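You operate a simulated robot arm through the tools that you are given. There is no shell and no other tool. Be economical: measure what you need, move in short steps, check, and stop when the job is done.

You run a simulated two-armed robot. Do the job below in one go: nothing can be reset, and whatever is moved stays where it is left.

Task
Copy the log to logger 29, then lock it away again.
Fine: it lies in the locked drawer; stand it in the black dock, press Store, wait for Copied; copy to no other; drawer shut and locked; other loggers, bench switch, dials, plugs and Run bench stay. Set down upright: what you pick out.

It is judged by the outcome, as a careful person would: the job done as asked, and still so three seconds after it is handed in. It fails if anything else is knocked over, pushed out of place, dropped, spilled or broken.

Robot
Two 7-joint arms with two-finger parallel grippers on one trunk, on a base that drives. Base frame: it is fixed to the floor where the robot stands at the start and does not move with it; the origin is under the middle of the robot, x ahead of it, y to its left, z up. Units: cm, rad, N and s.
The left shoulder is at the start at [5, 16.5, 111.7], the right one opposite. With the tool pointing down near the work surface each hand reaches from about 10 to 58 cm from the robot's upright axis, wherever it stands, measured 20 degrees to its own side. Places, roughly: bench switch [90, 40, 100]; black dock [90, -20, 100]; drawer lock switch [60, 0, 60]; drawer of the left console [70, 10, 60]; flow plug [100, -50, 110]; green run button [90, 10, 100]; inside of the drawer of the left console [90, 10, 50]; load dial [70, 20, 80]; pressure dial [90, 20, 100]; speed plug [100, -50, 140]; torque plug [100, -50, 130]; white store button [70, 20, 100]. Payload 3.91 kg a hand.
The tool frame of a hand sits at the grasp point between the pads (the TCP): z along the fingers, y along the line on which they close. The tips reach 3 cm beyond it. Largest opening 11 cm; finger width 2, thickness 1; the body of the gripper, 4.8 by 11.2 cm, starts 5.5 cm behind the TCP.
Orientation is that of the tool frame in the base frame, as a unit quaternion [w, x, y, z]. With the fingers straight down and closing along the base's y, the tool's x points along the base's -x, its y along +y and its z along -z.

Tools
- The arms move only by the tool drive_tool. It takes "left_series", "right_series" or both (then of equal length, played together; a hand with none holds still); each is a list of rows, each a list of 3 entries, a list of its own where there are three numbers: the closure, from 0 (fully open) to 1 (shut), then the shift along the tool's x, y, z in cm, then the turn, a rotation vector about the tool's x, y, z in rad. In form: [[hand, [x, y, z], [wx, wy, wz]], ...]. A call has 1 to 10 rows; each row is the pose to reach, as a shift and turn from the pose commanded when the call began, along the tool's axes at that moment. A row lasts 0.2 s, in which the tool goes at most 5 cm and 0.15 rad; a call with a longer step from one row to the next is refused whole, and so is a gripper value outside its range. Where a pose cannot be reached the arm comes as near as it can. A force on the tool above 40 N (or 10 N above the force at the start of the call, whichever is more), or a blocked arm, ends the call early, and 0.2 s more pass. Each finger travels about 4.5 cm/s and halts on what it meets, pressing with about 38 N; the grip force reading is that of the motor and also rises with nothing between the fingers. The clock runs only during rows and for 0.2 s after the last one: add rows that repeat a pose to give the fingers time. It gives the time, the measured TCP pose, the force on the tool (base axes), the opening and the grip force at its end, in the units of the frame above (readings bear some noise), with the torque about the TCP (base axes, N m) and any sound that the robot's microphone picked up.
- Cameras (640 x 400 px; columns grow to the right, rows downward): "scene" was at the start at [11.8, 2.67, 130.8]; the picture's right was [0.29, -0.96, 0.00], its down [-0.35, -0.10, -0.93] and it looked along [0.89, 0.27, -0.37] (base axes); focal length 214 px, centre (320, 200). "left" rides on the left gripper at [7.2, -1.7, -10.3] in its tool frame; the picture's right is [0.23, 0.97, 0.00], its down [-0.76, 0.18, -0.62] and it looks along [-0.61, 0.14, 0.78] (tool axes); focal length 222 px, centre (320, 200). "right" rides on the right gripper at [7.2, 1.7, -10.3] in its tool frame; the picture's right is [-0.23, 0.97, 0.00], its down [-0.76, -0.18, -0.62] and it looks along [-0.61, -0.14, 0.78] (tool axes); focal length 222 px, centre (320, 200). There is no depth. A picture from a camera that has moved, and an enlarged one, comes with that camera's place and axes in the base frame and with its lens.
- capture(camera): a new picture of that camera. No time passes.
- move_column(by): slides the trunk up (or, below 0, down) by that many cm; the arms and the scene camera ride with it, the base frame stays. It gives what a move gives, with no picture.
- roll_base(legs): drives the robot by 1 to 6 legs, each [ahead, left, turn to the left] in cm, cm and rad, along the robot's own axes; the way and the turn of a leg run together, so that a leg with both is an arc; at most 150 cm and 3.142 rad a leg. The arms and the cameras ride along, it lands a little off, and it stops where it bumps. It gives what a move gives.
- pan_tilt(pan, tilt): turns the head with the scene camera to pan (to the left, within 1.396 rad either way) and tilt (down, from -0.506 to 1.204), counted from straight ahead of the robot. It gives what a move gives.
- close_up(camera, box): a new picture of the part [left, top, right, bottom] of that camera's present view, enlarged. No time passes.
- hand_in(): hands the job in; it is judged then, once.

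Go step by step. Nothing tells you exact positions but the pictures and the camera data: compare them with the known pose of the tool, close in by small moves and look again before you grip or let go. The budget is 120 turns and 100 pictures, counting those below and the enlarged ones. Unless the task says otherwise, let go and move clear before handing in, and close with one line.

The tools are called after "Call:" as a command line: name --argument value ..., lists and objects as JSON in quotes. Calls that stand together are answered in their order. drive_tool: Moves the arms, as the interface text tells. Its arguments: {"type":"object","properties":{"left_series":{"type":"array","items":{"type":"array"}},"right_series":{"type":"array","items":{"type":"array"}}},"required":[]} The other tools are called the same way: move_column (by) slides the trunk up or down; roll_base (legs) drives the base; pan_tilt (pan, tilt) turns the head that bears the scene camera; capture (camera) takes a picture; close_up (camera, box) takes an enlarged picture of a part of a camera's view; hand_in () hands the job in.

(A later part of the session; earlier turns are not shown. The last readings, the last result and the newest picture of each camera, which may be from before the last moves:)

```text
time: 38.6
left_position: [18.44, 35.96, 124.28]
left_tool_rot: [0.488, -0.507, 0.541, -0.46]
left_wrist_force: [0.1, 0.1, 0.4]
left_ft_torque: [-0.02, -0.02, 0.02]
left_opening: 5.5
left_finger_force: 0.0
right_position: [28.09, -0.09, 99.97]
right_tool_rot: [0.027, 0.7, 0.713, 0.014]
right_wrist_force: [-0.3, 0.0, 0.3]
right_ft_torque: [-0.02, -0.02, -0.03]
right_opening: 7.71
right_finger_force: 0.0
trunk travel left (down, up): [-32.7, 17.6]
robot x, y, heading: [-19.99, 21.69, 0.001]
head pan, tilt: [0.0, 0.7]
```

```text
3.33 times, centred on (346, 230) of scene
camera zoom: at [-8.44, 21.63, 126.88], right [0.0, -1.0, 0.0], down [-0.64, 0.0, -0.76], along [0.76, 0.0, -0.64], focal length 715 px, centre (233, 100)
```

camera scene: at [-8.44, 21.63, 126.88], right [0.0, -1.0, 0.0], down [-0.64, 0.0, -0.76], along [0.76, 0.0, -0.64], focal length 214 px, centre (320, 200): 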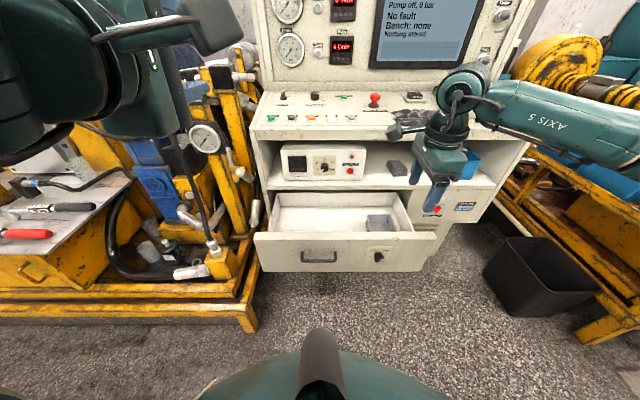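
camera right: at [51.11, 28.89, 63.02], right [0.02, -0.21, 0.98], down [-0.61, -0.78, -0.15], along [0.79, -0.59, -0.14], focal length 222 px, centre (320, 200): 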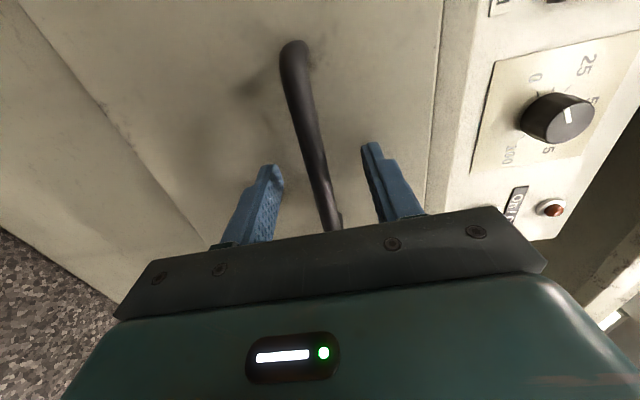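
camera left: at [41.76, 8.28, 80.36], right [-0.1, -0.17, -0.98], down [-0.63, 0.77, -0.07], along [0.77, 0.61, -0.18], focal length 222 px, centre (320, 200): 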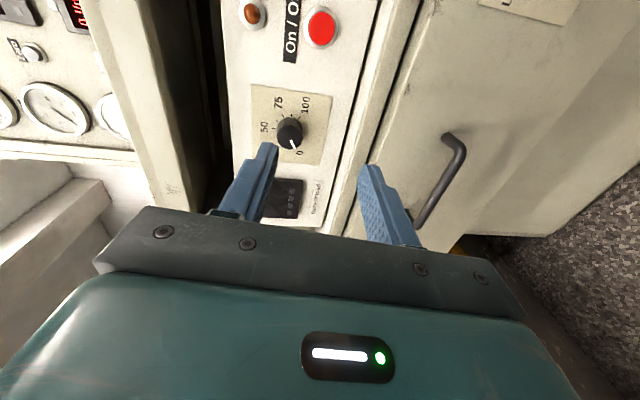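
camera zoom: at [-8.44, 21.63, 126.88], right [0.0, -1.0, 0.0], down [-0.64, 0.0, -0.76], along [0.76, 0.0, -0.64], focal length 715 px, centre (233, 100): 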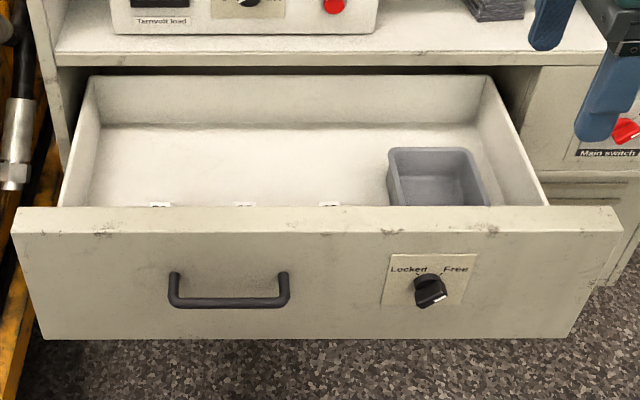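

The drawer's contents sit right behind its front. I raise the trunk, roll a bit ahead and tilt down to see them.

Call:
move_column --by 17

Call:
roll_base --legs '[[10, 0, 0]]'

Call:
pan_tilt --pan 0 --tilt 0.95

Call:
capture --camera "scene"

Call:
close_up --camera "scene" --box '[240, 150, 400, 250]'

```text
time: 40.5
left_position: [18.58, 35.93, 141.21]
left_tool_rot: [0.489, -0.507, 0.541, -0.46]
left_wrist_force: [0.1, 0.8, 0.3]
left_ft_torque: [0.02, 0.04, 0.0]
left_opening: 5.5
left_finger_force: 0.0
right_position: [28.19, -0.14, 116.86]
right_tool_rot: [0.027, 0.7, 0.713, 0.014]
right_wrist_force: [-0.1, 0.4, 0.4]
right_ft_torque: [0.01, 0.02, -0.03]
right_opening: 7.7
right_finger_force: 0.0
trunk travel left (down, up): [-49.7, 0.6]
robot x, y, heading: [-19.74, 21.53, 0.0]
head pan, tilt: [0.0, 0.7]
```

```text
time: 41.7
left_position: [28.49, 35.94, 141.2]
left_tool_rot: [0.487, -0.507, 0.542, -0.46]
left_wrist_force: [0.5, 0.4, 0.5]
left_ft_torque: [-0.02, 0.0, 0.01]
left_opening: 5.53
left_finger_force: 0.0
right_position: [38.13, -0.18, 116.98]
right_tool_rot: [0.027, 0.7, 0.713, 0.014]
right_wrist_force: [0.9, -0.1, 0.3]
right_ft_torque: [-0.01, 0.02, 0.01]
right_opening: 7.7
right_finger_force: 0.0
trunk travel left (down, up): [-49.7, 0.6]
robot x, y, heading: [-10.23, 21.69, 0.0]
head pan, tilt: [0.0, 0.7]
```

```text
time: 42.4
left_position: [28.44, 35.9, 141.31]
left_tool_rot: [0.489, -0.507, 0.54, -0.461]
left_wrist_force: [0.1, 0.4, -0.5]
left_ft_torque: [0.01, 0.01, 0.03]
left_opening: 5.5
left_finger_force: 0.1
right_position: [38.03, -0.15, 117.04]
right_tool_rot: [0.028, 0.7, 0.713, 0.015]
right_wrist_force: [-0.6, 0.1, -0.2]
right_ft_torque: [-0.03, -0.02, 0.0]
right_opening: 7.71
right_finger_force: 0.0
trunk travel left (down, up): [-49.7, 0.6]
robot x, y, heading: [-10.17, 21.93, 0.004]
head pan, tilt: [0.0, 0.949]
```

```text
68 pictures are left
camera scene: at [0.26, 21.64, 141.91], right [0.0, -1.0, 0.0], down [-0.81, 0.0, -0.58], along [0.58, 0.0, -0.81], focal length 214 px, centre (320, 200)
```

scene: 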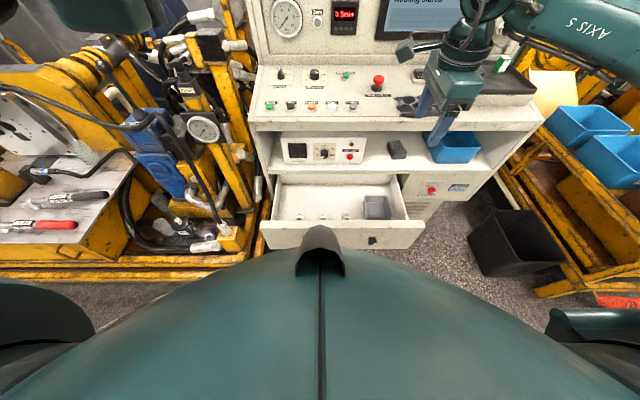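

```text
4.00 times, centred on (320, 200) of scene
camera zoom: at [0.26, 21.64, 141.91], right [0.0, -1.0, 0.0], down [-0.81, 0.0, -0.58], along [0.58, 0.0, -0.81], focal length 858 px, centre (320, 200)
```

zoom: 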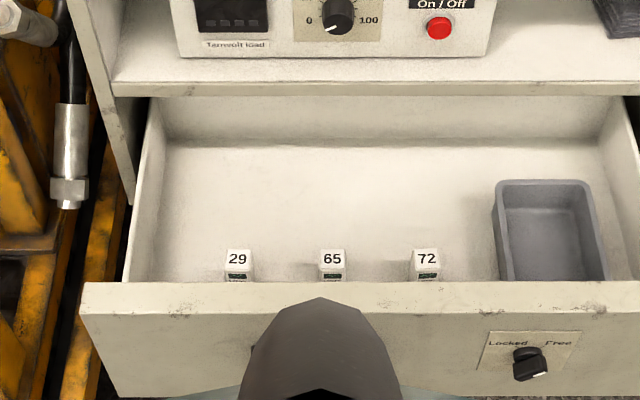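

Logger 29 is the leftmost of three small upright loggers, at about x 50, y 31. The left shoulder lines up with it, so I turn the left hand fingers-down and bring it above for a look.

Call:
drive_tool --left_series '[[0.4, [0.4, 1, 1.8], [-0.147, 0, 0]], [0.4, [0.8, 2, 3.6], [-0.294, 0, 0]], [0.4, [1.2, 3, 5.4], [-0.441, 0, 0]], [0.4, [1.6, 4, 7.2], [-0.588, 0, 0]], [0.4, [2, 5, 9], [-0.735, 0, 0]], [0.4, [2.4, 6, 10.8], [-0.882, 0, 0]], [0.4, [2.8, 7, 12.6], [-1.03, 0, 0]], [0.4, [3.2, 8, 14.4], [-1.176, 0, 0]], [0.4, [3.6, 9, 16.2], [-1.323, 0, 0]], [0.4, [4, 10, 18], [-1.47, 0, 0]]]'

Call:
capture --camera "left"

```text
time: 44.6
left_position: [39.66, 41.87, 133.0]
left_tool_rot: [0.045, -0.702, 0.711, -0.003]
left_wrist_force: [-0.6, 0.3, 0.2]
left_ft_torque: [0.04, 0.0, -0.03]
left_opening: 6.59
left_finger_force: 0.0
left hand out of reach, approached as far as the arm can: row 7, 8, 9, 10
right_position: [37.97, -0.1, 116.96]
right_tool_rot: [0.028, 0.7, 0.713, 0.014]
right_wrist_force: [-0.8, -0.1, -0.3]
right_ft_torque: [-0.03, -0.01, 0.0]
right_opening: 7.71
right_finger_force: 0.1
trunk travel left (down, up): [-49.7, 0.6]
robot x, y, heading: [-9.9, 21.72, -0.004]
head pan, tilt: [0.0, 0.949]
```

```text
66 pictures are left
camera left: at [40.75, 33.93, 142.93], right [-0.97, -0.21, -0.08], down [-0.21, 0.72, 0.66], along [-0.08, 0.66, -0.75], focal length 222 px, centre (320, 200)
```

left: 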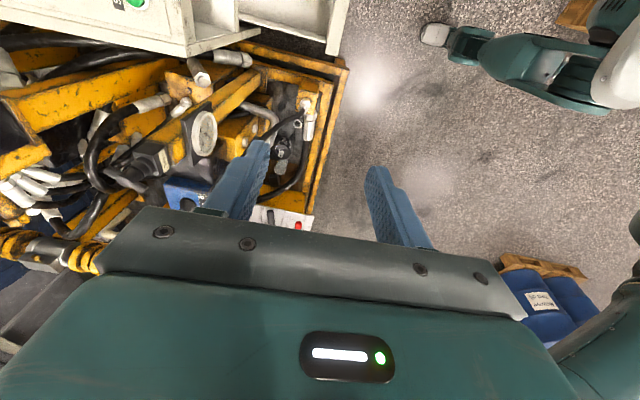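

The left arm's roll seems near a joint limit. I undo the roll back to its natural posture while moving over the drawer.

Call:
drive_tool --left_series '[[0.4, [0, 0, 0], [0, 0, 0.15]], [0.4, [0, 0, 0], [0, 0, 0.3]], [0.4, [0, 0, 0], [0, 0, 0.45]], [0.4, [0, 0, 0], [0, 0, 0.6]], [0.4, [0, 0, 0], [0, 0, 0.75]], [0.4, [2, -1.6, 2], [0, 0, 0.9]], [0.4, [4, -3.2, 4], [0, 0, 1.05]], [0.4, [6, -4.8, 6], [0, 0, 1.2]], [0.4, [8, -6.4, 8], [0, 0, 1.35]], [0.4, [10, -8, 10], [0, 0, 1.5]]]'

Call:
capture --camera "left"

```text
time: 46.8
left_position: [41.97, 39.25, 121.93]
left_tool_rot: [0.035, -0.029, 0.999, 0.029]
left_wrist_force: [0.1, -0.2, 0.0]
left_ft_torque: [0.01, 0.01, -0.05]
left_opening: 6.61
left_finger_force: 0.1
left hand out of reach, approached as far as the arm can: row 6, 7, 8, 9, 10
right_position: [38.16, -0.14, 116.89]
right_tool_rot: [0.027, 0.7, 0.713, 0.014]
right_wrist_force: [0.3, 0.2, -0.3]
right_ft_torque: [0.01, 0.02, 0.01]
right_opening: 7.69
right_finger_force: 0.1
trunk travel left (down, up): [-49.7, 0.6]
robot x, y, heading: [-10.22, 21.46, 0.001]
head pan, tilt: [0.0, 0.949]
```

```text
65 pictures are left
camera left: at [34.19, 36.55, 131.53], right [-0.28, 0.96, 0.04], down [0.71, 0.18, 0.68], along [0.65, 0.22, -0.73], focal length 222 px, centre (320, 200)
```

left: 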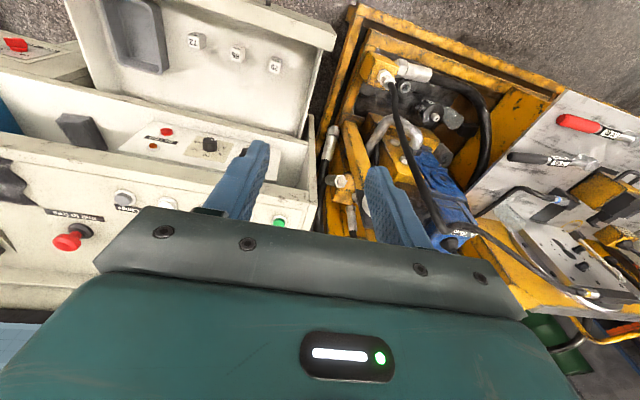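

Left reach is limited at this distance. Logger 29 triangulates to about (51.6, 31.5), top near z 58. I drive 12 cm ahead and move the left hand over it.

Call:
roll_base --legs '[[12, 0, 0]]'

Call:
drive_tool --left_series '[[0.4, [0.5, -1.5, 4], [0, 0, 0]], [0.4, [1, -3, 8], [0, 0, 0]], [0.4, [1.5, -4.5, 12], [0, 0, 0]], [0.4, [2, -6, 16], [0, 0, 0]], [0.4, [2.5, -7.5, 20], [0, 0, 0]]]'

Call:
capture --camera "left"

```text
time: 48.1
left_position: [53.93, 39.3, 122.03]
left_tool_rot: [0.035, -0.03, 0.999, 0.029]
left_wrist_force: [0.5, 0.3, -0.2]
left_ft_torque: [0.03, 0.04, 0.03]
left_opening: 6.58
left_finger_force: 0.0
right_position: [50.05, -0.2, 116.95]
right_tool_rot: [0.029, 0.7, 0.713, 0.014]
right_wrist_force: [0.1, 0.0, -0.4]
right_ft_torque: [-0.01, -0.01, 0.0]
right_opening: 7.73
right_finger_force: 0.1
trunk travel left (down, up): [-49.7, 0.6]
robot x, y, heading: [2.07, 21.76, -0.005]
head pan, tilt: [0.0, 0.949]
```

```text
time: 49.3
left_position: [48.97, 39.18, 105.23]
left_tool_rot: [0.036, -0.03, 0.999, 0.028]
left_wrist_force: [-0.8, -0.6, 0.7]
left_ft_torque: [0.0, -0.02, -0.01]
left_opening: 6.59
left_finger_force: 0.1
left hand out of reach, approached as far as the arm can: row 1, 2, 3, 4, 5
right_position: [49.89, -0.13, 116.89]
right_tool_rot: [0.027, 0.701, 0.712, 0.014]
right_wrist_force: [0.8, -0.5, 0.0]
right_ft_torque: [-0.02, 0.0, 0.0]
right_opening: 7.75
right_finger_force: 0.0
trunk travel left (down, up): [-49.7, 0.6]
robot x, y, heading: [1.86, 21.42, 0.003]
head pan, tilt: [0.0, 0.949]
```

```text
64 pictures are left
camera left: at [41.14, 36.44, 114.99], right [-0.29, 0.96, 0.04], down [0.7, 0.19, 0.69], along [0.65, 0.22, -0.73], focal length 222 px, centre (320, 200)
```

left: 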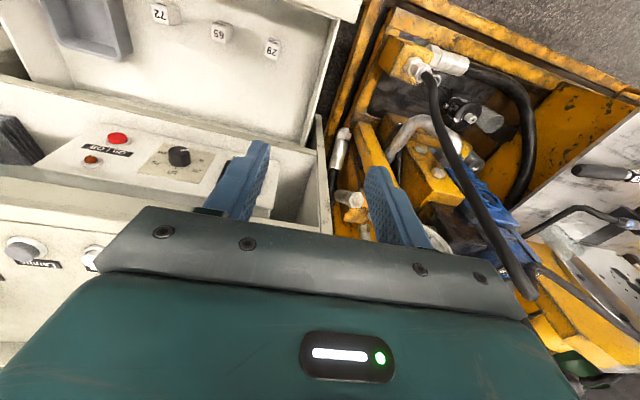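

The left arm refuses to move right. I look at its posture.

Call:
pan_tilt --pan 0.5 --tilt 0.6

Call:
capture --camera "scene"

```text
time: 50.2
left_position: [48.98, 39.23, 105.52]
left_tool_rot: [0.036, -0.03, 0.999, 0.028]
left_wrist_force: [-0.7, 0.6, 1.9]
left_ft_torque: [-0.02, 0.0, -0.02]
left_opening: 6.6
left_finger_force: 0.0
right_position: [49.97, -0.18, 117.04]
right_tool_rot: [0.028, 0.7, 0.713, 0.015]
right_wrist_force: [-0.6, -0.2, 0.3]
right_ft_torque: [0.01, -0.02, 0.0]
right_opening: 7.69
right_finger_force: 0.0
trunk travel left (down, up): [-49.7, 0.6]
robot x, y, heading: [2.04, 21.58, -0.0]
head pan, tilt: [0.499, 0.6]
```

```text
63 pictures are left
camera scene: at [12.69, 25.87, 144.74], right [0.48, -0.88, 0.0], down [-0.5, -0.27, -0.82], along [0.72, 0.39, -0.57], focal length 214 px, centre (320, 200)
```

scene: 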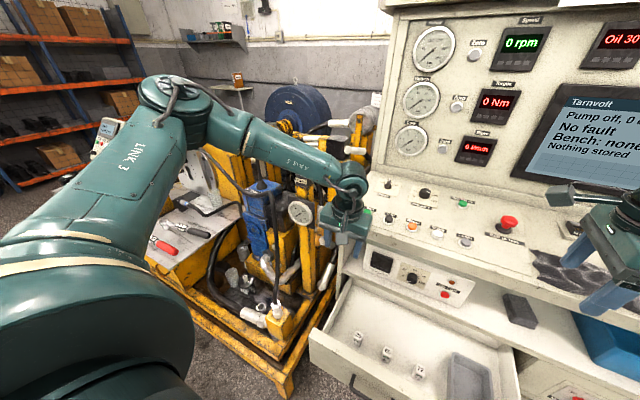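

The right arm has proven more capable, so I'll use it for the pick. I lift the left hand, drive 10 cm left and bring the right hand over logger 29.

Call:
drive_tool --left_series '[[0.4, [0, 0, -4], [0, 0, 0]], [0.4, [0, 0, -8], [0, 0, 0]], [0.4, [0, 0, -12], [0, 0, 0]], [0.4, [0, 0, -16], [0, 0, 0]]]'

Call:
roll_base --legs '[[0, 10, 0]]'

Call:
drive_tool --right_series '[[0.3, [4, 0.3, 2], [0.012, 0.004, 0]], [0.3, [8, 0.6, 4], [0.024, 0.008, 0]], [0.3, [12, 0.9, 6], [0.036, 0.012, 0]], [0.3, [16, 1.2, 8], [0.048, 0.016, 0]], [0.3, [20, 1.5, 10], [0.06, 0.019, 0]], [0.3, [21.7, 1.6, 12], [0.06, 0.019, 0]]]'

Call:
capture --camera "right"

```text
time: 51.2
left_position: [47.58, 37.98, 121.37]
left_tool_rot: [0.036, -0.029, 0.998, 0.03]
left_wrist_force: [0.7, 0.5, 0.0]
left_ft_torque: [0.02, -0.01, 0.0]
left_opening: 6.6
left_finger_force: 0.1
right_position: [49.97, -0.26, 117.11]
right_tool_rot: [0.027, 0.701, 0.713, 0.014]
right_wrist_force: [0.9, -0.5, -0.3]
right_ft_torque: [0.0, -0.01, 0.03]
right_opening: 7.71
right_finger_force: 0.1
trunk travel left (down, up): [-49.7, 0.6]
robot x, y, heading: [2.26, 21.71, 0.003]
head pan, tilt: [0.499, 0.6]
```

```text
time: 52.8
left_position: [47.69, 48.01, 121.23]
left_tool_rot: [0.036, -0.03, 0.998, 0.029]
left_wrist_force: [0.1, -0.6, 0.1]
left_ft_torque: [0.01, 0.01, 0.0]
left_opening: 6.58
left_finger_force: 0.1
right_position: [49.97, 9.87, 117.09]
right_tool_rot: [0.028, 0.701, 0.713, 0.015]
right_wrist_force: [-0.5, 0.1, 0.2]
right_ft_torque: [-0.01, 0.05, 0.02]
right_opening: 7.69
right_finger_force: 0.0
trunk travel left (down, up): [-49.7, 0.6]
robot x, y, heading: [1.61, 31.51, -0.001]
head pan, tilt: [0.499, 0.6]
```

```text
time: 54.1
left_position: [47.71, 48.02, 121.2]
left_tool_rot: [0.034, -0.03, 0.999, 0.03]
left_wrist_force: [0.9, -0.7, -0.4]
left_ft_torque: [-0.03, 0.03, 0.03]
left_opening: 6.59
left_finger_force: 0.1
right_position: [52.02, 31.27, 104.46]
right_tool_rot: [0.001, 0.702, 0.712, -0.001]
right_wrist_force: [1.0, -0.5, 0.5]
right_ft_torque: [0.02, -0.05, 0.03]
right_opening: 7.71
right_finger_force: 0.0
trunk travel left (down, up): [-49.7, 0.6]
robot x, y, heading: [1.91, 31.08, -0.001]
head pan, tilt: [0.499, 0.6]
```

```text
62 pictures are left
camera right: at [53.64, 38.54, 114.83], right [0.98, -0.21, 0.0], down [-0.16, -0.76, 0.62], along [-0.13, -0.61, -0.78], focal length 222 px, centre (320, 200)
```

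right: 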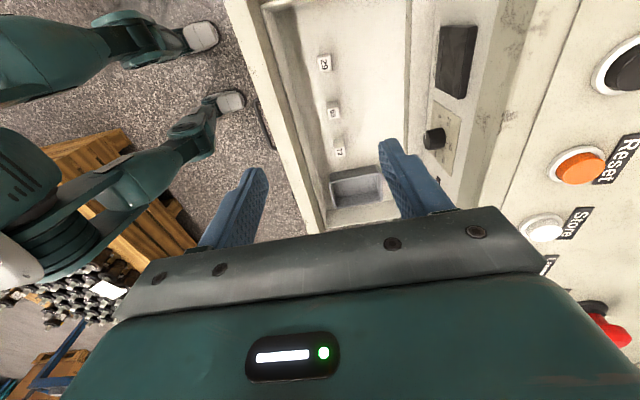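

The right hand reaches fine and I see 29 farthest left in the drawer. I descend with the arm only and look again.

Call:
drive_tool --right_series '[[0.3, [0.1, 0.2, 5], [0, 0, 0]], [0.3, [0.1, 0.4, 10], [0, 0, 0]], [0.3, [0.1, 0.6, 15], [0, 0, 0]], [0.3, [0.1, 0.6, 20], [0, 0, 0]], [0.3, [0.1, 0.6, 25], [0, 0, 0]], [0.3, [0.1, 0.6, 30], [0, 0, 0]]]'

Call:
capture --camera "right"

```text
time: 55.5
left_position: [47.64, 48.05, 121.31]
left_tool_rot: [0.036, -0.031, 0.998, 0.03]
left_wrist_force: [-0.4, 0.6, 0.5]
left_ft_torque: [0.0, 0.0, -0.02]
left_opening: 6.61
left_finger_force: 0.2
right_position: [52.15, 31.45, 74.53]
right_tool_rot: [0.001, 0.7, 0.714, 0.0]
right_wrist_force: [-0.2, -0.3, 0.0]
right_ft_torque: [-0.02, 0.02, 0.0]
right_opening: 7.72
right_finger_force: 0.0
right hand out of reach, approached as far as the arm can: row 6
trunk travel left (down, up): [-49.7, 0.6]
robot x, y, heading: [1.91, 31.83, -0.004]
head pan, tilt: [0.499, 0.6]
```

```text
61 pictures are left
camera right: at [53.83, 38.7, 84.89], right [0.98, -0.21, 0.0], down [-0.16, -0.77, 0.62], along [-0.13, -0.61, -0.78], focal length 222 px, centre (320, 200)
```

right: 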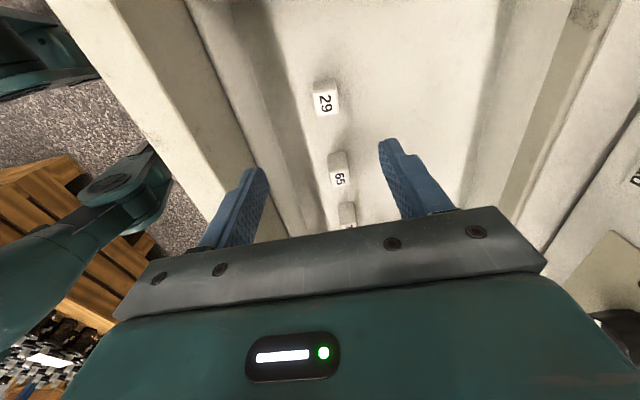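

Logger 29's top is at about (52.9, 31.4, 57.2). I lift the left hand for clearance, centre the right one, and lower the trunk.

Call:
drive_tool --left_series '[[0.4, [0, 0, -4], [0, 0, 0]], [0.4, [0, 0, -8], [0, 0, 0]], [0.4, [0, 0, -12], [0, 0, 0]]]' --right_series '[[0.35, [0, 0.4, 0], [0, 0, 0]], [0.4, [0, 0.75, 0], [0, 0, 0]], [0.4, [0, 0.75, 0], [0, 0, 0]]]'

Call:
move_column --by -12

Call:
capture --camera "right"

```text
time: 56.4
left_position: [46.98, 47.46, 133.19]
left_tool_rot: [0.035, -0.031, 0.998, 0.028]
left_wrist_force: [0.5, 0.5, -0.1]
left_ft_torque: [-0.02, 0.06, 0.01]
left_opening: 6.61
left_finger_force: 0.0
right_position: [52.51, 31.25, 74.65]
right_tool_rot: [-0.001, 0.701, 0.714, -0.001]
right_wrist_force: [0.2, 0.1, 0.7]
right_ft_torque: [-0.01, 0.03, 0.01]
right_opening: 6.58
right_finger_force: 0.1
right hand out of reach, approached as far as the arm can: row 2, 3
trunk travel left (down, up): [-49.7, 0.6]
robot x, y, heading: [1.91, 31.37, -0.0]
head pan, tilt: [0.499, 0.6]
```

```text
time: 57.9
left_position: [46.92, 47.31, 121.37]
left_tool_rot: [0.036, -0.032, 0.998, 0.028]
left_wrist_force: [0.1, 0.2, -0.2]
left_ft_torque: [0.0, 0.04, -0.03]
left_opening: 6.61
left_finger_force: 0.0
right_position: [52.24, 31.16, 62.69]
right_tool_rot: [0.0, 0.701, 0.713, 0.0]
right_wrist_force: [-0.2, 0.1, -1.4]
right_ft_torque: [0.01, 0.0, 0.01]
right_opening: 6.6
right_finger_force: 0.1
trunk travel left (down, up): [-37.7, 12.6]
robot x, y, heading: [1.97, 31.64, -0.002]
head pan, tilt: [0.499, 0.6]
```

```text
60 pictures are left
camera right: at [54.05, 38.41, 72.95], right [0.98, -0.21, 0.0], down [-0.16, -0.76, 0.62], along [-0.13, -0.61, -0.78], focal length 222 px, centre (320, 200)
```

right: 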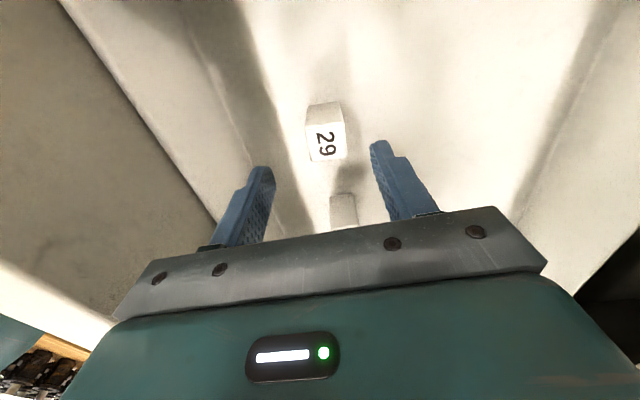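

It is well located at (53.0, 31.3), standing about 6.7 cm tall on a floor near z 50.5. I lower 7 cm, then correct x.

Call:
move_column --by -7

Call:
drive_tool --right_series '[[0.4, [0.1, 0.4, 0], [0, 0, 0]], [0.4, [0.1, 0.75, 0], [0, 0, 0]]]'

Call:
capture --camera "right"

```text
time: 58.9
left_position: [46.81, 47.29, 114.21]
left_tool_rot: [0.036, -0.031, 0.998, 0.028]
left_wrist_force: [-0.5, -0.5, 0.3]
left_ft_torque: [0.02, 0.01, 0.04]
left_opening: 6.62
left_finger_force: 0.0
right_position: [52.5, 31.17, 55.74]
right_tool_rot: [0.0, 0.701, 0.713, 0.0]
right_wrist_force: [-0.1, -0.3, 0.3]
right_ft_torque: [0.01, 0.03, 0.03]
right_opening: 6.58
right_finger_force: 0.1
trunk travel left (down, up): [-30.7, 19.6]
robot x, y, heading: [1.8, 31.33, 0.002]
head pan, tilt: [0.499, 0.6]
```

```text
time: 59.5
left_position: [46.81, 47.33, 114.23]
left_tool_rot: [0.035, -0.031, 0.998, 0.029]
left_wrist_force: [-0.2, -1.4, 0.2]
left_ft_torque: [0.02, -0.06, 0.0]
left_opening: 6.58
left_finger_force: 0.0
right_position: [52.5, 31.04, 55.9]
right_tool_rot: [0.0, 0.701, 0.713, 0.0]
right_wrist_force: [0.5, 0.5, -0.1]
right_ft_torque: [0.0, 0.01, 0.02]
right_opening: 6.57
right_finger_force: 0.0
right hand out of reach, approached as far as the arm can: row 1, 2
trunk travel left (down, up): [-30.7, 19.6]
robot x, y, heading: [2.04, 31.51, -0.001]
head pan, tilt: [0.499, 0.6]
```

```text
59 pictures are left
camera right: at [54.22, 38.34, 66.06], right [0.98, -0.21, 0.0], down [-0.16, -0.76, 0.62], along [-0.13, -0.61, -0.78], focal length 222 px, centre (320, 200)
```

right: 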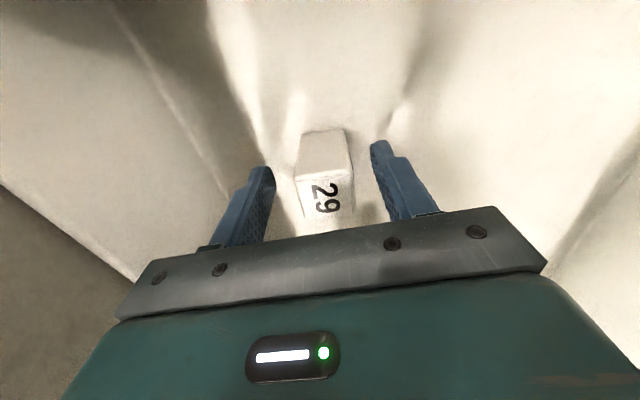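

The fingers straddle the logger but sit about 0.5 cm short in x. I raise the arm 4 cm, drop the trunk 4 cm for more reach, then correct x.

Call:
drive_tool --right_series '[[0.4, [0.1, 0, -4], [0, 0, 0]]]'

Call:
drive_tool --right_series '[[0.4, [0.1, 0.5, 0], [0, 0, 0]]]'

Call:
move_column --by -4

Call:
capture --camera "right"

```text
time: 59.9
left_position: [46.76, 47.36, 114.29]
left_tool_rot: [0.035, -0.031, 0.998, 0.028]
left_wrist_force: [-0.4, 0.2, -0.7]
left_ft_torque: [0.0, -0.01, -0.02]
left_opening: 6.59
left_finger_force: 0.1
right_position: [52.45, 31.05, 59.88]
right_tool_rot: [0.001, 0.701, 0.713, -0.001]
right_wrist_force: [0.1, 0.8, 0.3]
right_ft_torque: [-0.04, -0.03, -0.02]
right_opening: 6.57
right_finger_force: 0.2
trunk travel left (down, up): [-30.7, 19.6]
robot x, y, heading: [1.96, 31.52, 0.001]
head pan, tilt: [0.499, 0.6]
```

```text
time: 60.3
left_position: [46.87, 47.34, 114.35]
left_tool_rot: [0.036, -0.032, 0.998, 0.028]
left_wrist_force: [-0.5, 0.0, -0.7]
left_ft_torque: [-0.02, -0.01, -0.01]
left_opening: 6.61
left_finger_force: 0.1
right_position: [53.07, 31.24, 59.82]
right_tool_rot: [0.001, 0.701, 0.713, 0.0]
right_wrist_force: [0.2, -0.2, 0.3]
right_ft_torque: [-0.03, -0.02, 0.05]
right_opening: 6.59
right_finger_force: 0.1
trunk travel left (down, up): [-30.7, 19.6]
robot x, y, heading: [2.01, 31.33, 0.002]
head pan, tilt: [0.499, 0.6]
```

```text
time: 61.2
left_position: [46.82, 47.36, 110.26]
left_tool_rot: [0.035, -0.03, 0.999, 0.028]
left_wrist_force: [0.2, 0.3, 0.5]
left_ft_torque: [-0.01, -0.02, 0.0]
left_opening: 6.61
left_finger_force: 0.1
right_position: [53.16, 31.26, 55.84]
right_tool_rot: [0.0, 0.702, 0.713, 0.0]
right_wrist_force: [0.5, 0.1, 0.1]
right_ft_torque: [0.0, 0.01, 0.03]
right_opening: 6.6
right_finger_force: 0.1
trunk travel left (down, up): [-26.7, 23.6]
robot x, y, heading: [2.23, 31.82, -0.005]
head pan, tilt: [0.499, 0.6]
```

```text
58 pictures are left
camera right: at [54.66, 38.51, 66.1], right [0.98, -0.21, 0.0], down [-0.16, -0.76, 0.62], along [-0.13, -0.61, -0.78], focal length 222 px, centre (320, 200)
```

right: 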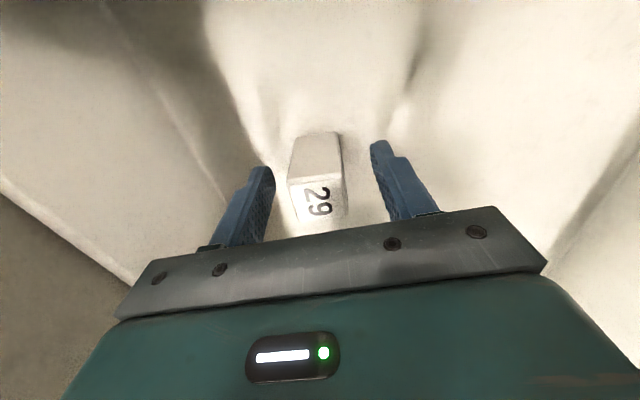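

Centred. I close on the logger.

Call:
drive_tool --right_series '[[0.6, [0, 0, 0], [0, 0, 0]], [0.8, [0, 0, 0], [0, 0, 0]], [0.9, [0, 0, 0], [0, 0, 0]], [0.9, [0, 0, 0], [0, 0, 0]]]'

Call:
drive_tool --right_series '[[0.9, [0, 0, -3], [0, 0, 0]], [0.9, [0, 0, -6], [0, 0, 0]], [0.9, [0, 0, -10], [0, 0, 0]], [0.9, [0, 0, -14], [0, 0, 0]], [0.9, [0, 0, -18], [0, 0, 0]], [0.9, [0, 0, -22], [0, 0, 0]], [0.9, [0, 0, -26], [0, 0, 0]]]'

Call:
capture --camera "right"

Call:
pan_tilt --pan 0 --tilt 0.65

Call:
capture --camera "scene"

```text
time: 62.2
left_position: [46.88, 47.48, 110.18]
left_tool_rot: [0.035, -0.032, 0.998, 0.029]
left_wrist_force: [0.8, 0.0, 0.0]
left_ft_torque: [0.03, 0.03, 0.0]
left_opening: 6.59
left_finger_force: 0.1
right_position: [53.01, 31.24, 55.79]
right_tool_rot: [0.001, 0.701, 0.713, 0.0]
right_wrist_force: [-0.5, 0.4, 1.8]
right_ft_torque: [-0.02, 0.04, -0.04]
right_opening: 3.0
right_finger_force: 38.1
trunk travel left (down, up): [-26.7, 23.6]
robot x, y, heading: [2.33, 31.48, 0.002]
head pan, tilt: [0.499, 0.6]
```

```text
time: 63.8
left_position: [46.77, 47.45, 110.16]
left_tool_rot: [0.036, -0.032, 0.998, 0.029]
left_wrist_force: [-0.2, 0.2, -0.2]
left_ft_torque: [0.01, 0.01, -0.01]
left_opening: 6.58
left_finger_force: 0.0
right_position: [53.17, 31.31, 81.89]
right_tool_rot: [0.0, 0.7, 0.714, 0.0]
right_wrist_force: [-0.4, 0.6, -0.4]
right_ft_torque: [0.02, -0.01, -0.01]
right_opening: 3.03
right_finger_force: 38.0
trunk travel left (down, up): [-26.7, 23.6]
robot x, y, heading: [2.2, 31.63, 0.003]
head pan, tilt: [0.499, 0.6]
```

```text
57 pictures are left
camera right: at [54.69, 38.55, 92.09], right [0.98, -0.21, 0.0], down [-0.16, -0.76, 0.62], along [-0.13, -0.61, -0.78], focal length 222 px, centre (320, 200)
```

right: 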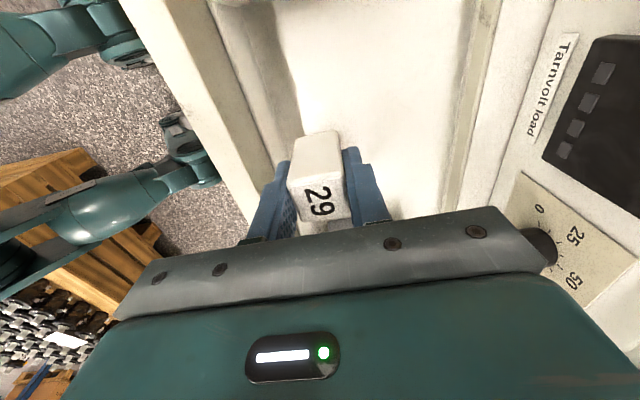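

```text
time: 64.7
left_position: [46.93, 47.42, 110.26]
left_tool_rot: [0.036, -0.031, 0.998, 0.028]
left_wrist_force: [0.4, 0.3, 0.1]
left_ft_torque: [0.0, 0.04, -0.01]
left_opening: 6.59
left_finger_force: 0.1
right_position: [53.06, 31.17, 81.77]
right_tool_rot: [0.0, 0.7, 0.714, 0.0]
right_wrist_force: [-0.2, 0.4, -1.4]
right_ft_torque: [-0.03, 0.01, 0.0]
right_opening: 3.03
right_finger_force: 38.2
trunk travel left (down, up): [-26.7, 23.6]
robot x, y, heading: [2.28, 31.61, -0.004]
head pan, tilt: [0.0, 0.649]
```

```text
56 pictures are left
camera scene: at [13.61, 31.61, 121.32], right [0.0, -1.0, 0.0], down [-0.6, 0.0, -0.8], along [0.8, 0.0, -0.6], focal length 214 px, centre (320, 200)
```

scene: 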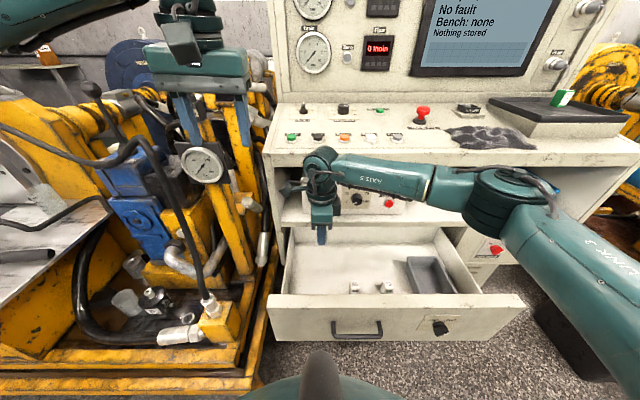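

Logger 29 is held. I raise it and the trunk, pull the hand back, then drive back and right to look at the dock; the drawer stays open for now and I must stay clear of it.

Call:
move_column --by 22

Call:
drive_tool --right_series '[[0.9, [-2, -3, -2], [0, 0, 0]], [0.9, [-4, -6, -4], [0, 0, 0]], [0.9, [-8, -9, -7], [0, 0, 0]], [0.9, [-12, -11, -10], [0, 0, 0]], [0.9, [-16, -12, -12], [0, 0, 0]]]'

Call:
roll_base --legs '[[-25, 0, 0], [0, -60, 0]]'

Call:
pan_tilt --pan 0 --tilt 0.4

Call:
capture --camera "scene"

```text
time: 67.0
left_position: [46.86, 47.38, 132.26]
left_tool_rot: [0.035, -0.031, 0.999, 0.028]
left_wrist_force: [0.5, 1.2, -0.7]
left_ft_torque: [-0.01, 0.04, 0.0]
left_opening: 6.58
left_finger_force: 0.1
right_position: [53.15, 31.26, 103.7]
right_tool_rot: [0.0, 0.701, 0.713, 0.0]
right_wrist_force: [-0.1, -0.2, 0.0]
right_ft_torque: [0.03, -0.01, 0.01]
right_opening: 3.05
right_finger_force: 37.2
trunk travel left (down, up): [-48.7, 1.6]
robot x, y, heading: [2.12, 31.9, 0.002]
head pan, tilt: [0.0, 0.649]
```

```text
refused: row 3 steps farther than a row can; nothing moved
```

```text
time: 74.2
left_position: [22.0, -12.98, 132.26]
left_tool_rot: [0.035, -0.026, 0.999, 0.028]
left_wrist_force: [0.3, 0.5, -0.5]
left_ft_torque: [-0.01, -0.02, 0.0]
left_opening: 6.6
left_finger_force: 0.2
right_position: [28.02, -29.17, 103.73]
right_tool_rot: [0.0, 0.704, 0.71, 0.0]
right_wrist_force: [0.5, 0.4, -0.2]
right_ft_torque: [0.0, 0.0, -0.03]
right_opening: 3.05
right_finger_force: 37.9
trunk travel left (down, up): [-48.7, 1.6]
robot x, y, heading: [-23.41, -28.26, -0.007]
head pan, tilt: [0.0, 0.649]
```

```text
time: 75.0
left_position: [21.81, -13.01, 132.28]
left_tool_rot: [0.036, -0.027, 0.999, 0.028]
left_wrist_force: [-0.4, 0.5, 0.3]
left_ft_torque: [-0.01, -0.04, 0.01]
left_opening: 6.61
left_finger_force: 0.0
right_position: [27.87, -29.18, 103.75]
right_tool_rot: [-0.001, 0.704, 0.71, 0.0]
right_wrist_force: [1.0, -0.5, -1.8]
right_ft_torque: [-0.03, 0.03, 0.01]
right_opening: 3.0
right_finger_force: 38.3
trunk travel left (down, up): [-48.7, 1.6]
robot x, y, heading: [-23.01, -28.4, -0.014]
head pan, tilt: [0.0, 0.4]
```

```text
55 pictures are left
camera scene: at [-10.95, -28.48, 145.56], right [-0.01, -1.0, 0.0], down [-0.39, 0.0, -0.92], along [0.92, -0.01, -0.39], focal length 214 px, centre (320, 200)
```

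scene: 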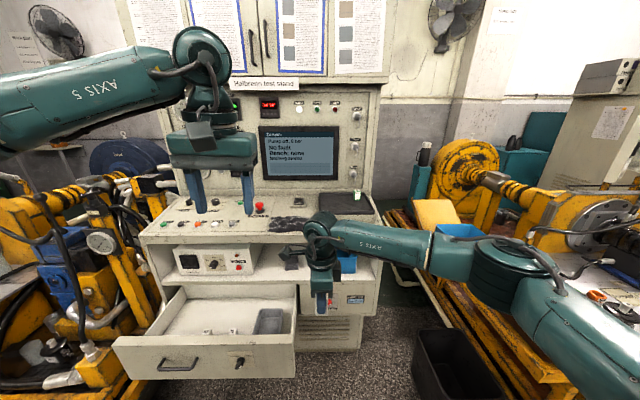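

Now I look closely at the dock area.

Call:
close_up --camera "scene" --box '[250, 170, 394, 260]'

```text
4.44 times, centred on (322, 215) of scene
camera zoom: at [-10.95, -28.48, 145.56], right [-0.01, -1.0, 0.0], down [-0.39, 0.0, -0.92], along [0.92, -0.01, -0.39], focal length 953 px, centre (311, 133)
```

zoom: 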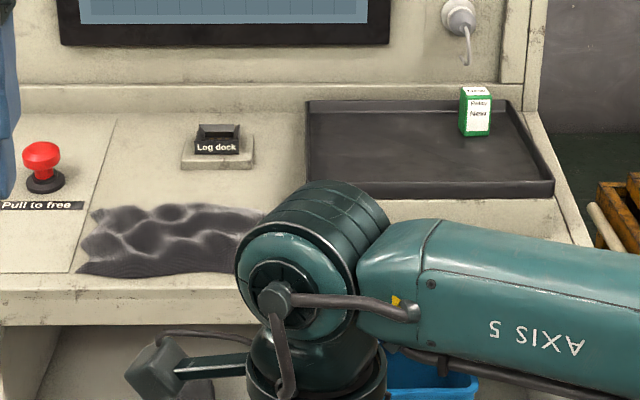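

The dock is at about (92, -19, 101). The right elbow would come close to the plugs there with the drawer open, so I'd rather close the drawer with the left hand; I test whether the left arm can be freed by moving it to the mirror of the right arm's start pose.

Call:
drive_tool --left_series '[[0.4, [0.8, -1.6, -3.2], [0, 0, 0]], [0.4, [1.6, -3.2, -6.4], [0, 0, 0]], [0.4, [2.4, -4.8, -9.6], [0, 0, 0]], [0.4, [3.2, -6.4, -12.8], [0, 0, 0]], [0.4, [4, -8, -16], [0, 0, 0]]]'

Call:
capture --camera "scene"

```text
time: 76.2
left_position: [14.17, -13.18, 141.42]
left_tool_rot: [0.035, -0.027, 0.999, 0.028]
left_wrist_force: [0.0, 1.0, 0.0]
left_ft_torque: [-0.04, -0.03, -0.03]
left_opening: 6.57
left_finger_force: 0.0
left hand out of reach, approached as far as the arm can: row 1, 2, 3, 4, 5
right_position: [27.89, -29.25, 103.76]
right_tool_rot: [0.0, 0.705, 0.709, 0.0]
right_wrist_force: [-0.6, 0.0, -0.6]
right_ft_torque: [0.02, 0.0, -0.02]
right_opening: 3.05
right_finger_force: 38.0
trunk travel left (down, up): [-48.7, 1.6]
robot x, y, heading: [-22.89, -28.13, -0.011]
head pan, tilt: [0.0, 0.4]
```

```text
53 pictures are left
camera scene: at [-10.97, -28.49, 145.57], right [-0.01, -1.0, 0.0], down [-0.39, 0.0, -0.92], along [0.92, -0.01, -0.39], focal length 214 px, centre (320, 200)
```

scene: 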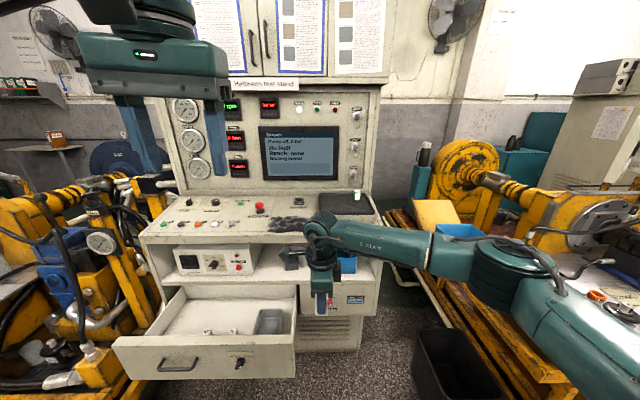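

The left arm stays stuck laterally, so I'll go to the dock with the right arm directly, checking clearances step by step. I lift and shift the right hand inward while still in the open.

Call:
drive_tool --right_series '[[0.9, [2.4, 0, -2], [0, 0, 0]], [0.9, [4.8, 0, -4], [0, 0, 0]], [0.9, [7.2, 0, -6], [0, 0, 0]], [0.9, [9.6, 0, -8], [0, 0, 0]], [0.9, [12, 0, -10], [0, 0, 0]]]'

Call:
capture --camera "scene"

```text
time: 77.3
left_position: [14.27, -12.81, 141.34]
left_tool_rot: [0.036, -0.026, 0.999, 0.027]
left_wrist_force: [0.1, 0.3, 0.3]
left_ft_torque: [-0.01, -0.01, 0.0]
left_opening: 6.59
left_finger_force: 0.1
right_position: [27.77, -17.01, 113.94]
right_tool_rot: [-0.001, 0.704, 0.71, 0.001]
right_wrist_force: [-0.5, -1.2, -1.2]
right_ft_torque: [-0.03, 0.02, -0.01]
right_opening: 3.01
right_finger_force: 37.8
trunk travel left (down, up): [-48.7, 1.6]
robot x, y, heading: [-23.02, -28.41, -0.011]
head pan, tilt: [0.0, 0.4]
```

```text
52 pictures are left
camera scene: at [-11.01, -28.39, 145.57], right [-0.01, -1.0, 0.0], down [-0.39, 0.0, -0.92], along [0.92, -0.01, -0.39], focal length 214 px, centre (320, 200)
```

scene: 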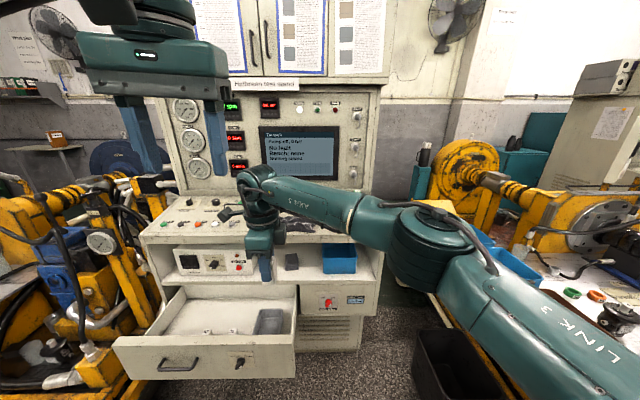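

With the drawer open the right elbow would pass too close to the box in the tray. Better plan: stand the logger briefly upright on the free front strip of the bench, close the drawer with the right hand, then regrip it for the dock. I move the left hand aside and drive over.

Call:
drive_tool --left_series '[[0.4, [0, 4, 0], [0, 0, 0]], [0.4, [0, 8, 0], [0, 0, 0]], [0.4, [0, 12, 0], [0, 0, 0]]]'

Call:
roll_base --legs '[[0, 25, 0.011], [31, 0, 0]]'

Call:
pan_tilt --pan 0.15 --tilt 0.6

Call:
capture --camera "scene"

Call:
capture --camera "right"

```text
time: 78.2
left_position: [13.36, -0.85, 141.96]
left_tool_rot: [0.035, -0.026, 0.999, 0.026]
left_wrist_force: [0.1, 0.5, -0.7]
left_ft_torque: [-0.02, -0.02, 0.0]
left_opening: 6.58
left_finger_force: 0.1
right_position: [27.81, -17.01, 113.94]
right_tool_rot: [0.0, 0.704, 0.71, -0.001]
right_wrist_force: [0.0, -0.1, -0.9]
right_ft_torque: [-0.01, 0.0, 0.02]
right_opening: 3.03
right_finger_force: 38.0
trunk travel left (down, up): [-48.7, 1.6]
robot x, y, heading: [-23.25, -28.59, -0.01]
head pan, tilt: [0.0, 0.4]
```

```text
time: 82.7
left_position: [44.43, 24.33, 141.93]
left_tool_rot: [0.035, -0.032, 0.998, 0.029]
left_wrist_force: [0.7, -0.2, 0.1]
left_ft_torque: [0.0, -0.03, 0.0]
left_opening: 6.58
left_finger_force: 0.1
right_position: [58.96, 8.2, 113.79]
right_tool_rot: [0.0, 0.7, 0.714, 0.0]
right_wrist_force: [-0.1, -0.2, -0.3]
right_ft_torque: [-0.01, 0.02, 0.04]
right_opening: 3.04
right_finger_force: 37.8
trunk travel left (down, up): [-48.7, 1.6]
robot x, y, heading: [7.83, -3.48, 0.004]
head pan, tilt: [0.0, 0.4]
```

```text
time: 83.4
left_position: [44.39, 24.37, 141.89]
left_tool_rot: [0.035, -0.031, 0.998, 0.028]
left_wrist_force: [0.1, 0.4, -0.2]
left_ft_torque: [0.03, -0.03, 0.02]
left_opening: 6.59
left_finger_force: 0.1
right_position: [58.84, 8.38, 113.87]
right_tool_rot: [0.0, 0.7, 0.714, 0.0]
right_wrist_force: [-0.6, -0.6, -0.9]
right_ft_torque: [0.02, 0.02, 0.01]
right_opening: 3.0
right_finger_force: 37.5
trunk travel left (down, up): [-48.7, 1.6]
robot x, y, heading: [8.73, -2.98, 0.001]
head pan, tilt: [0.15, 0.6]
```

```text
51 pictures are left
camera scene: at [19.71, -2.05, 143.75], right [0.15, -0.99, 0.0], down [-0.56, -0.08, -0.83], along [0.82, 0.12, -0.56], focal length 214 px, centre (320, 200)
```

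scene: 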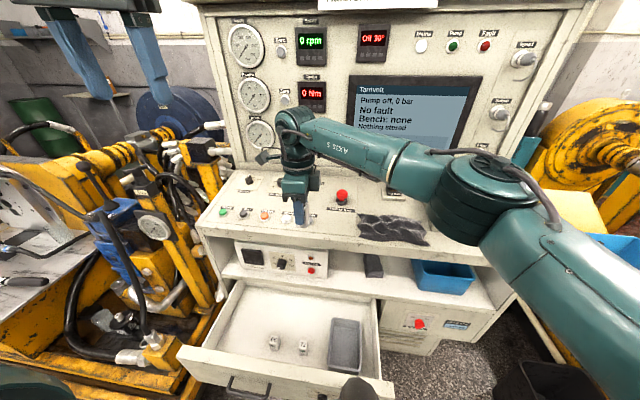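

```text
50 pictures are left
camera right: at [60.55, 15.6, 124.15], right [0.98, -0.21, 0.0], down [-0.16, -0.76, 0.62], along [-0.13, -0.61, -0.78], focal length 222 px, centre (320, 200)
```

right: 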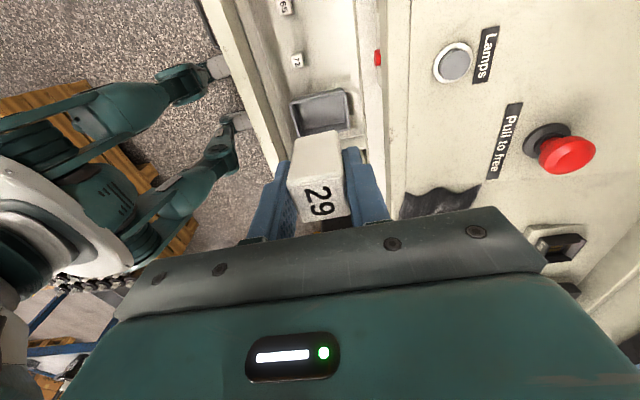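

I check the bench edge and strip more closely.

Call:
close_up --camera "right" --box '[300, 0, 540, 150]'

Call:
close_up --camera "scene" --box '[200, 150, 440, 300]'

```text
2.67 times, centred on (420, 75) of right
camera zoom: at [60.55, 15.6, 124.15], right [0.98, -0.21, 0.0], down [-0.16, -0.76, 0.62], along [-0.13, -0.61, -0.78], focal length 592 px, centre (53, 533)
```

zoom: 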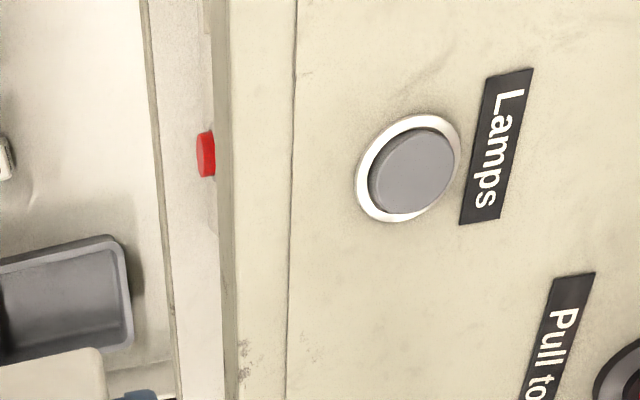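

```text
2.67 times, centred on (320, 225) of scene
camera zoom: at [19.71, -2.05, 143.75], right [0.15, -0.99, 0.0], down [-0.56, -0.08, -0.83], along [0.82, 0.12, -0.56], focal length 572 px, centre (320, 133)
```

zoom: 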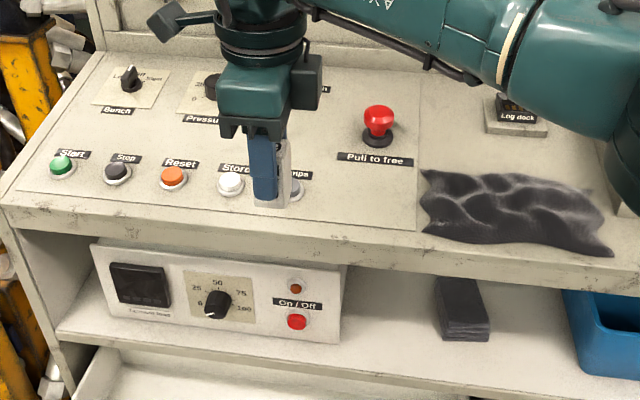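

The flat plate area around (72.5, 1), between the Lamps button and the emergency stop label, is free and big enough. I drive 14 cm ahead and shift the hand above it.

Call:
roll_base --legs '[[14, 0, 0]]'

Call:
drive_tool --right_series '[[0.9, [-3.5, 0, 0], [0, 0, 0]], [0.9, [-7.3, 0, 0], [0, 0, 0]]]'

Call:
capture --camera "right"

Call:
capture --camera "scene"

```text
time: 84.7
left_position: [58.54, 24.29, 141.88]
left_tool_rot: [0.036, -0.032, 0.998, 0.028]
left_wrist_force: [0.7, -0.3, 0.1]
left_ft_torque: [0.02, 0.04, 0.03]
left_opening: 6.57
left_finger_force: 0.1
right_position: [72.95, 8.38, 113.78]
right_tool_rot: [0.0, 0.7, 0.714, -0.001]
right_wrist_force: [0.9, -0.1, -1.3]
right_ft_torque: [0.0, 0.03, -0.01]
right_opening: 3.04
right_finger_force: 38.0
trunk travel left (down, up): [-48.7, 1.6]
robot x, y, heading: [22.14, -3.58, -0.002]
head pan, tilt: [0.15, 0.6]
```

```text
time: 85.3
left_position: [58.31, 24.24, 141.9]
left_tool_rot: [0.036, -0.031, 0.998, 0.029]
left_wrist_force: [-0.4, -0.4, 0.5]
left_ft_torque: [0.02, 0.02, 0.06]
left_opening: 6.58
left_finger_force: 0.0
right_position: [73.06, 1.11, 113.85]
right_tool_rot: [0.0, 0.7, 0.714, 0.0]
right_wrist_force: [0.3, 0.5, -0.2]
right_ft_torque: [-0.01, -0.01, 0.02]
right_opening: 3.04
right_finger_force: 38.5
trunk travel left (down, up): [-48.7, 1.6]
robot x, y, heading: [22.03, -3.38, -0.005]
head pan, tilt: [0.15, 0.6]
```

```text
47 pictures are left
camera right: at [74.64, 8.23, 124.19], right [0.98, -0.21, 0.0], down [-0.16, -0.77, 0.62], along [-0.13, -0.61, -0.78], focal length 222 px, centre (320, 200)
```

right: 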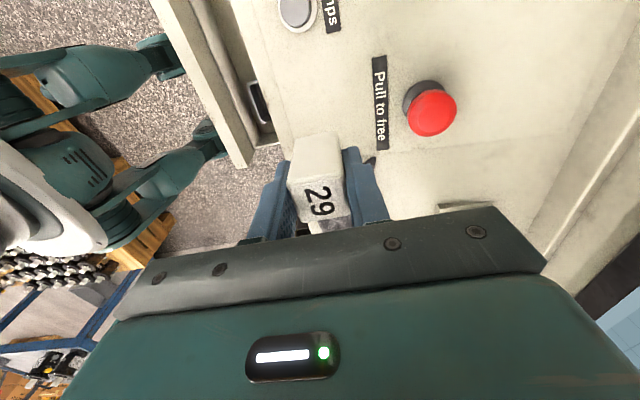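

```text
46 pictures are left
camera scene: at [33.75, -2.14, 143.74], right [0.15, -0.99, 0.0], down [-0.56, -0.08, -0.82], along [0.82, 0.12, -0.57], focal length 214 px, centre (320, 200)
```

scene: 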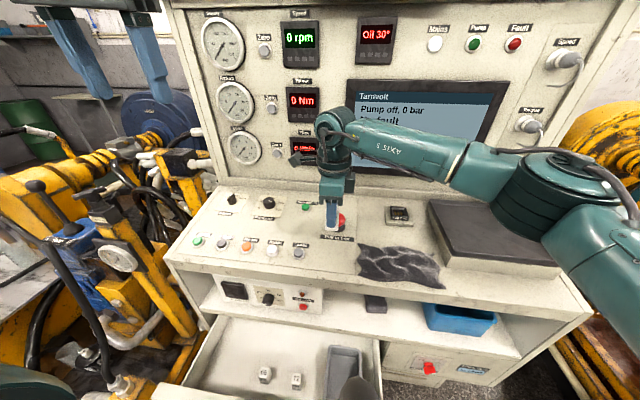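

The spot is clear below. I descend slowly towards the plate.

Call:
drive_tool --right_series '[[0.9, [0, 0, 3], [0, 0, 0]], [0.9, [0, 0, 6], [0, 0, 0]], [0.9, [0, 0, 7.5], [0, 0, 0]], [0.9, [0, 0, 8], [0, 0, 0]], [0.9, [0, 0, 8.3], [0, 0, 0]]]'

Call:
close_up --camera "scene" --box '[280, 180, 392, 250]'

```text
time: 86.5
left_position: [58.33, 24.32, 141.84]
left_tool_rot: [0.036, -0.032, 0.998, 0.027]
left_wrist_force: [0.3, 0.0, -0.1]
left_ft_torque: [-0.01, 0.05, 0.01]
left_opening: 6.63
left_finger_force: 0.1
right_position: [72.98, 1.04, 105.59]
right_tool_rot: [0.0, 0.701, 0.714, -0.001]
right_wrist_force: [0.2, 0.1, 0.1]
right_ft_torque: [0.01, 0.02, 0.04]
right_opening: 3.04
right_finger_force: 37.8
trunk travel left (down, up): [-48.7, 1.6]
robot x, y, heading: [22.25, -3.43, -0.003]
head pan, tilt: [0.15, 0.6]
```

```text
5.71 times, centred on (336, 215) of scene
camera zoom: at [33.73, -2.05, 143.74], right [0.15, -0.99, 0.0], down [-0.56, -0.08, -0.83], along [0.82, 0.12, -0.56], focal length 1226 px, centre (229, 114)
```

zoom: 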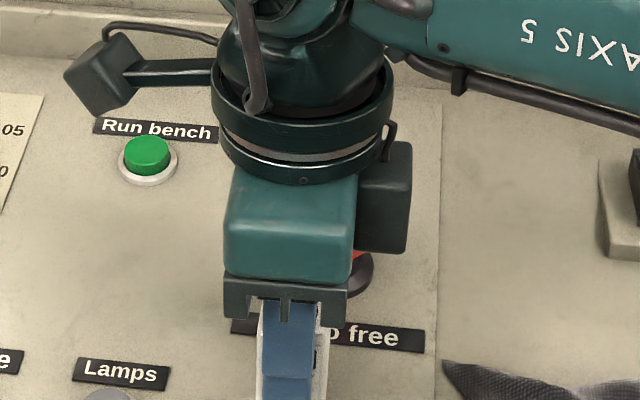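

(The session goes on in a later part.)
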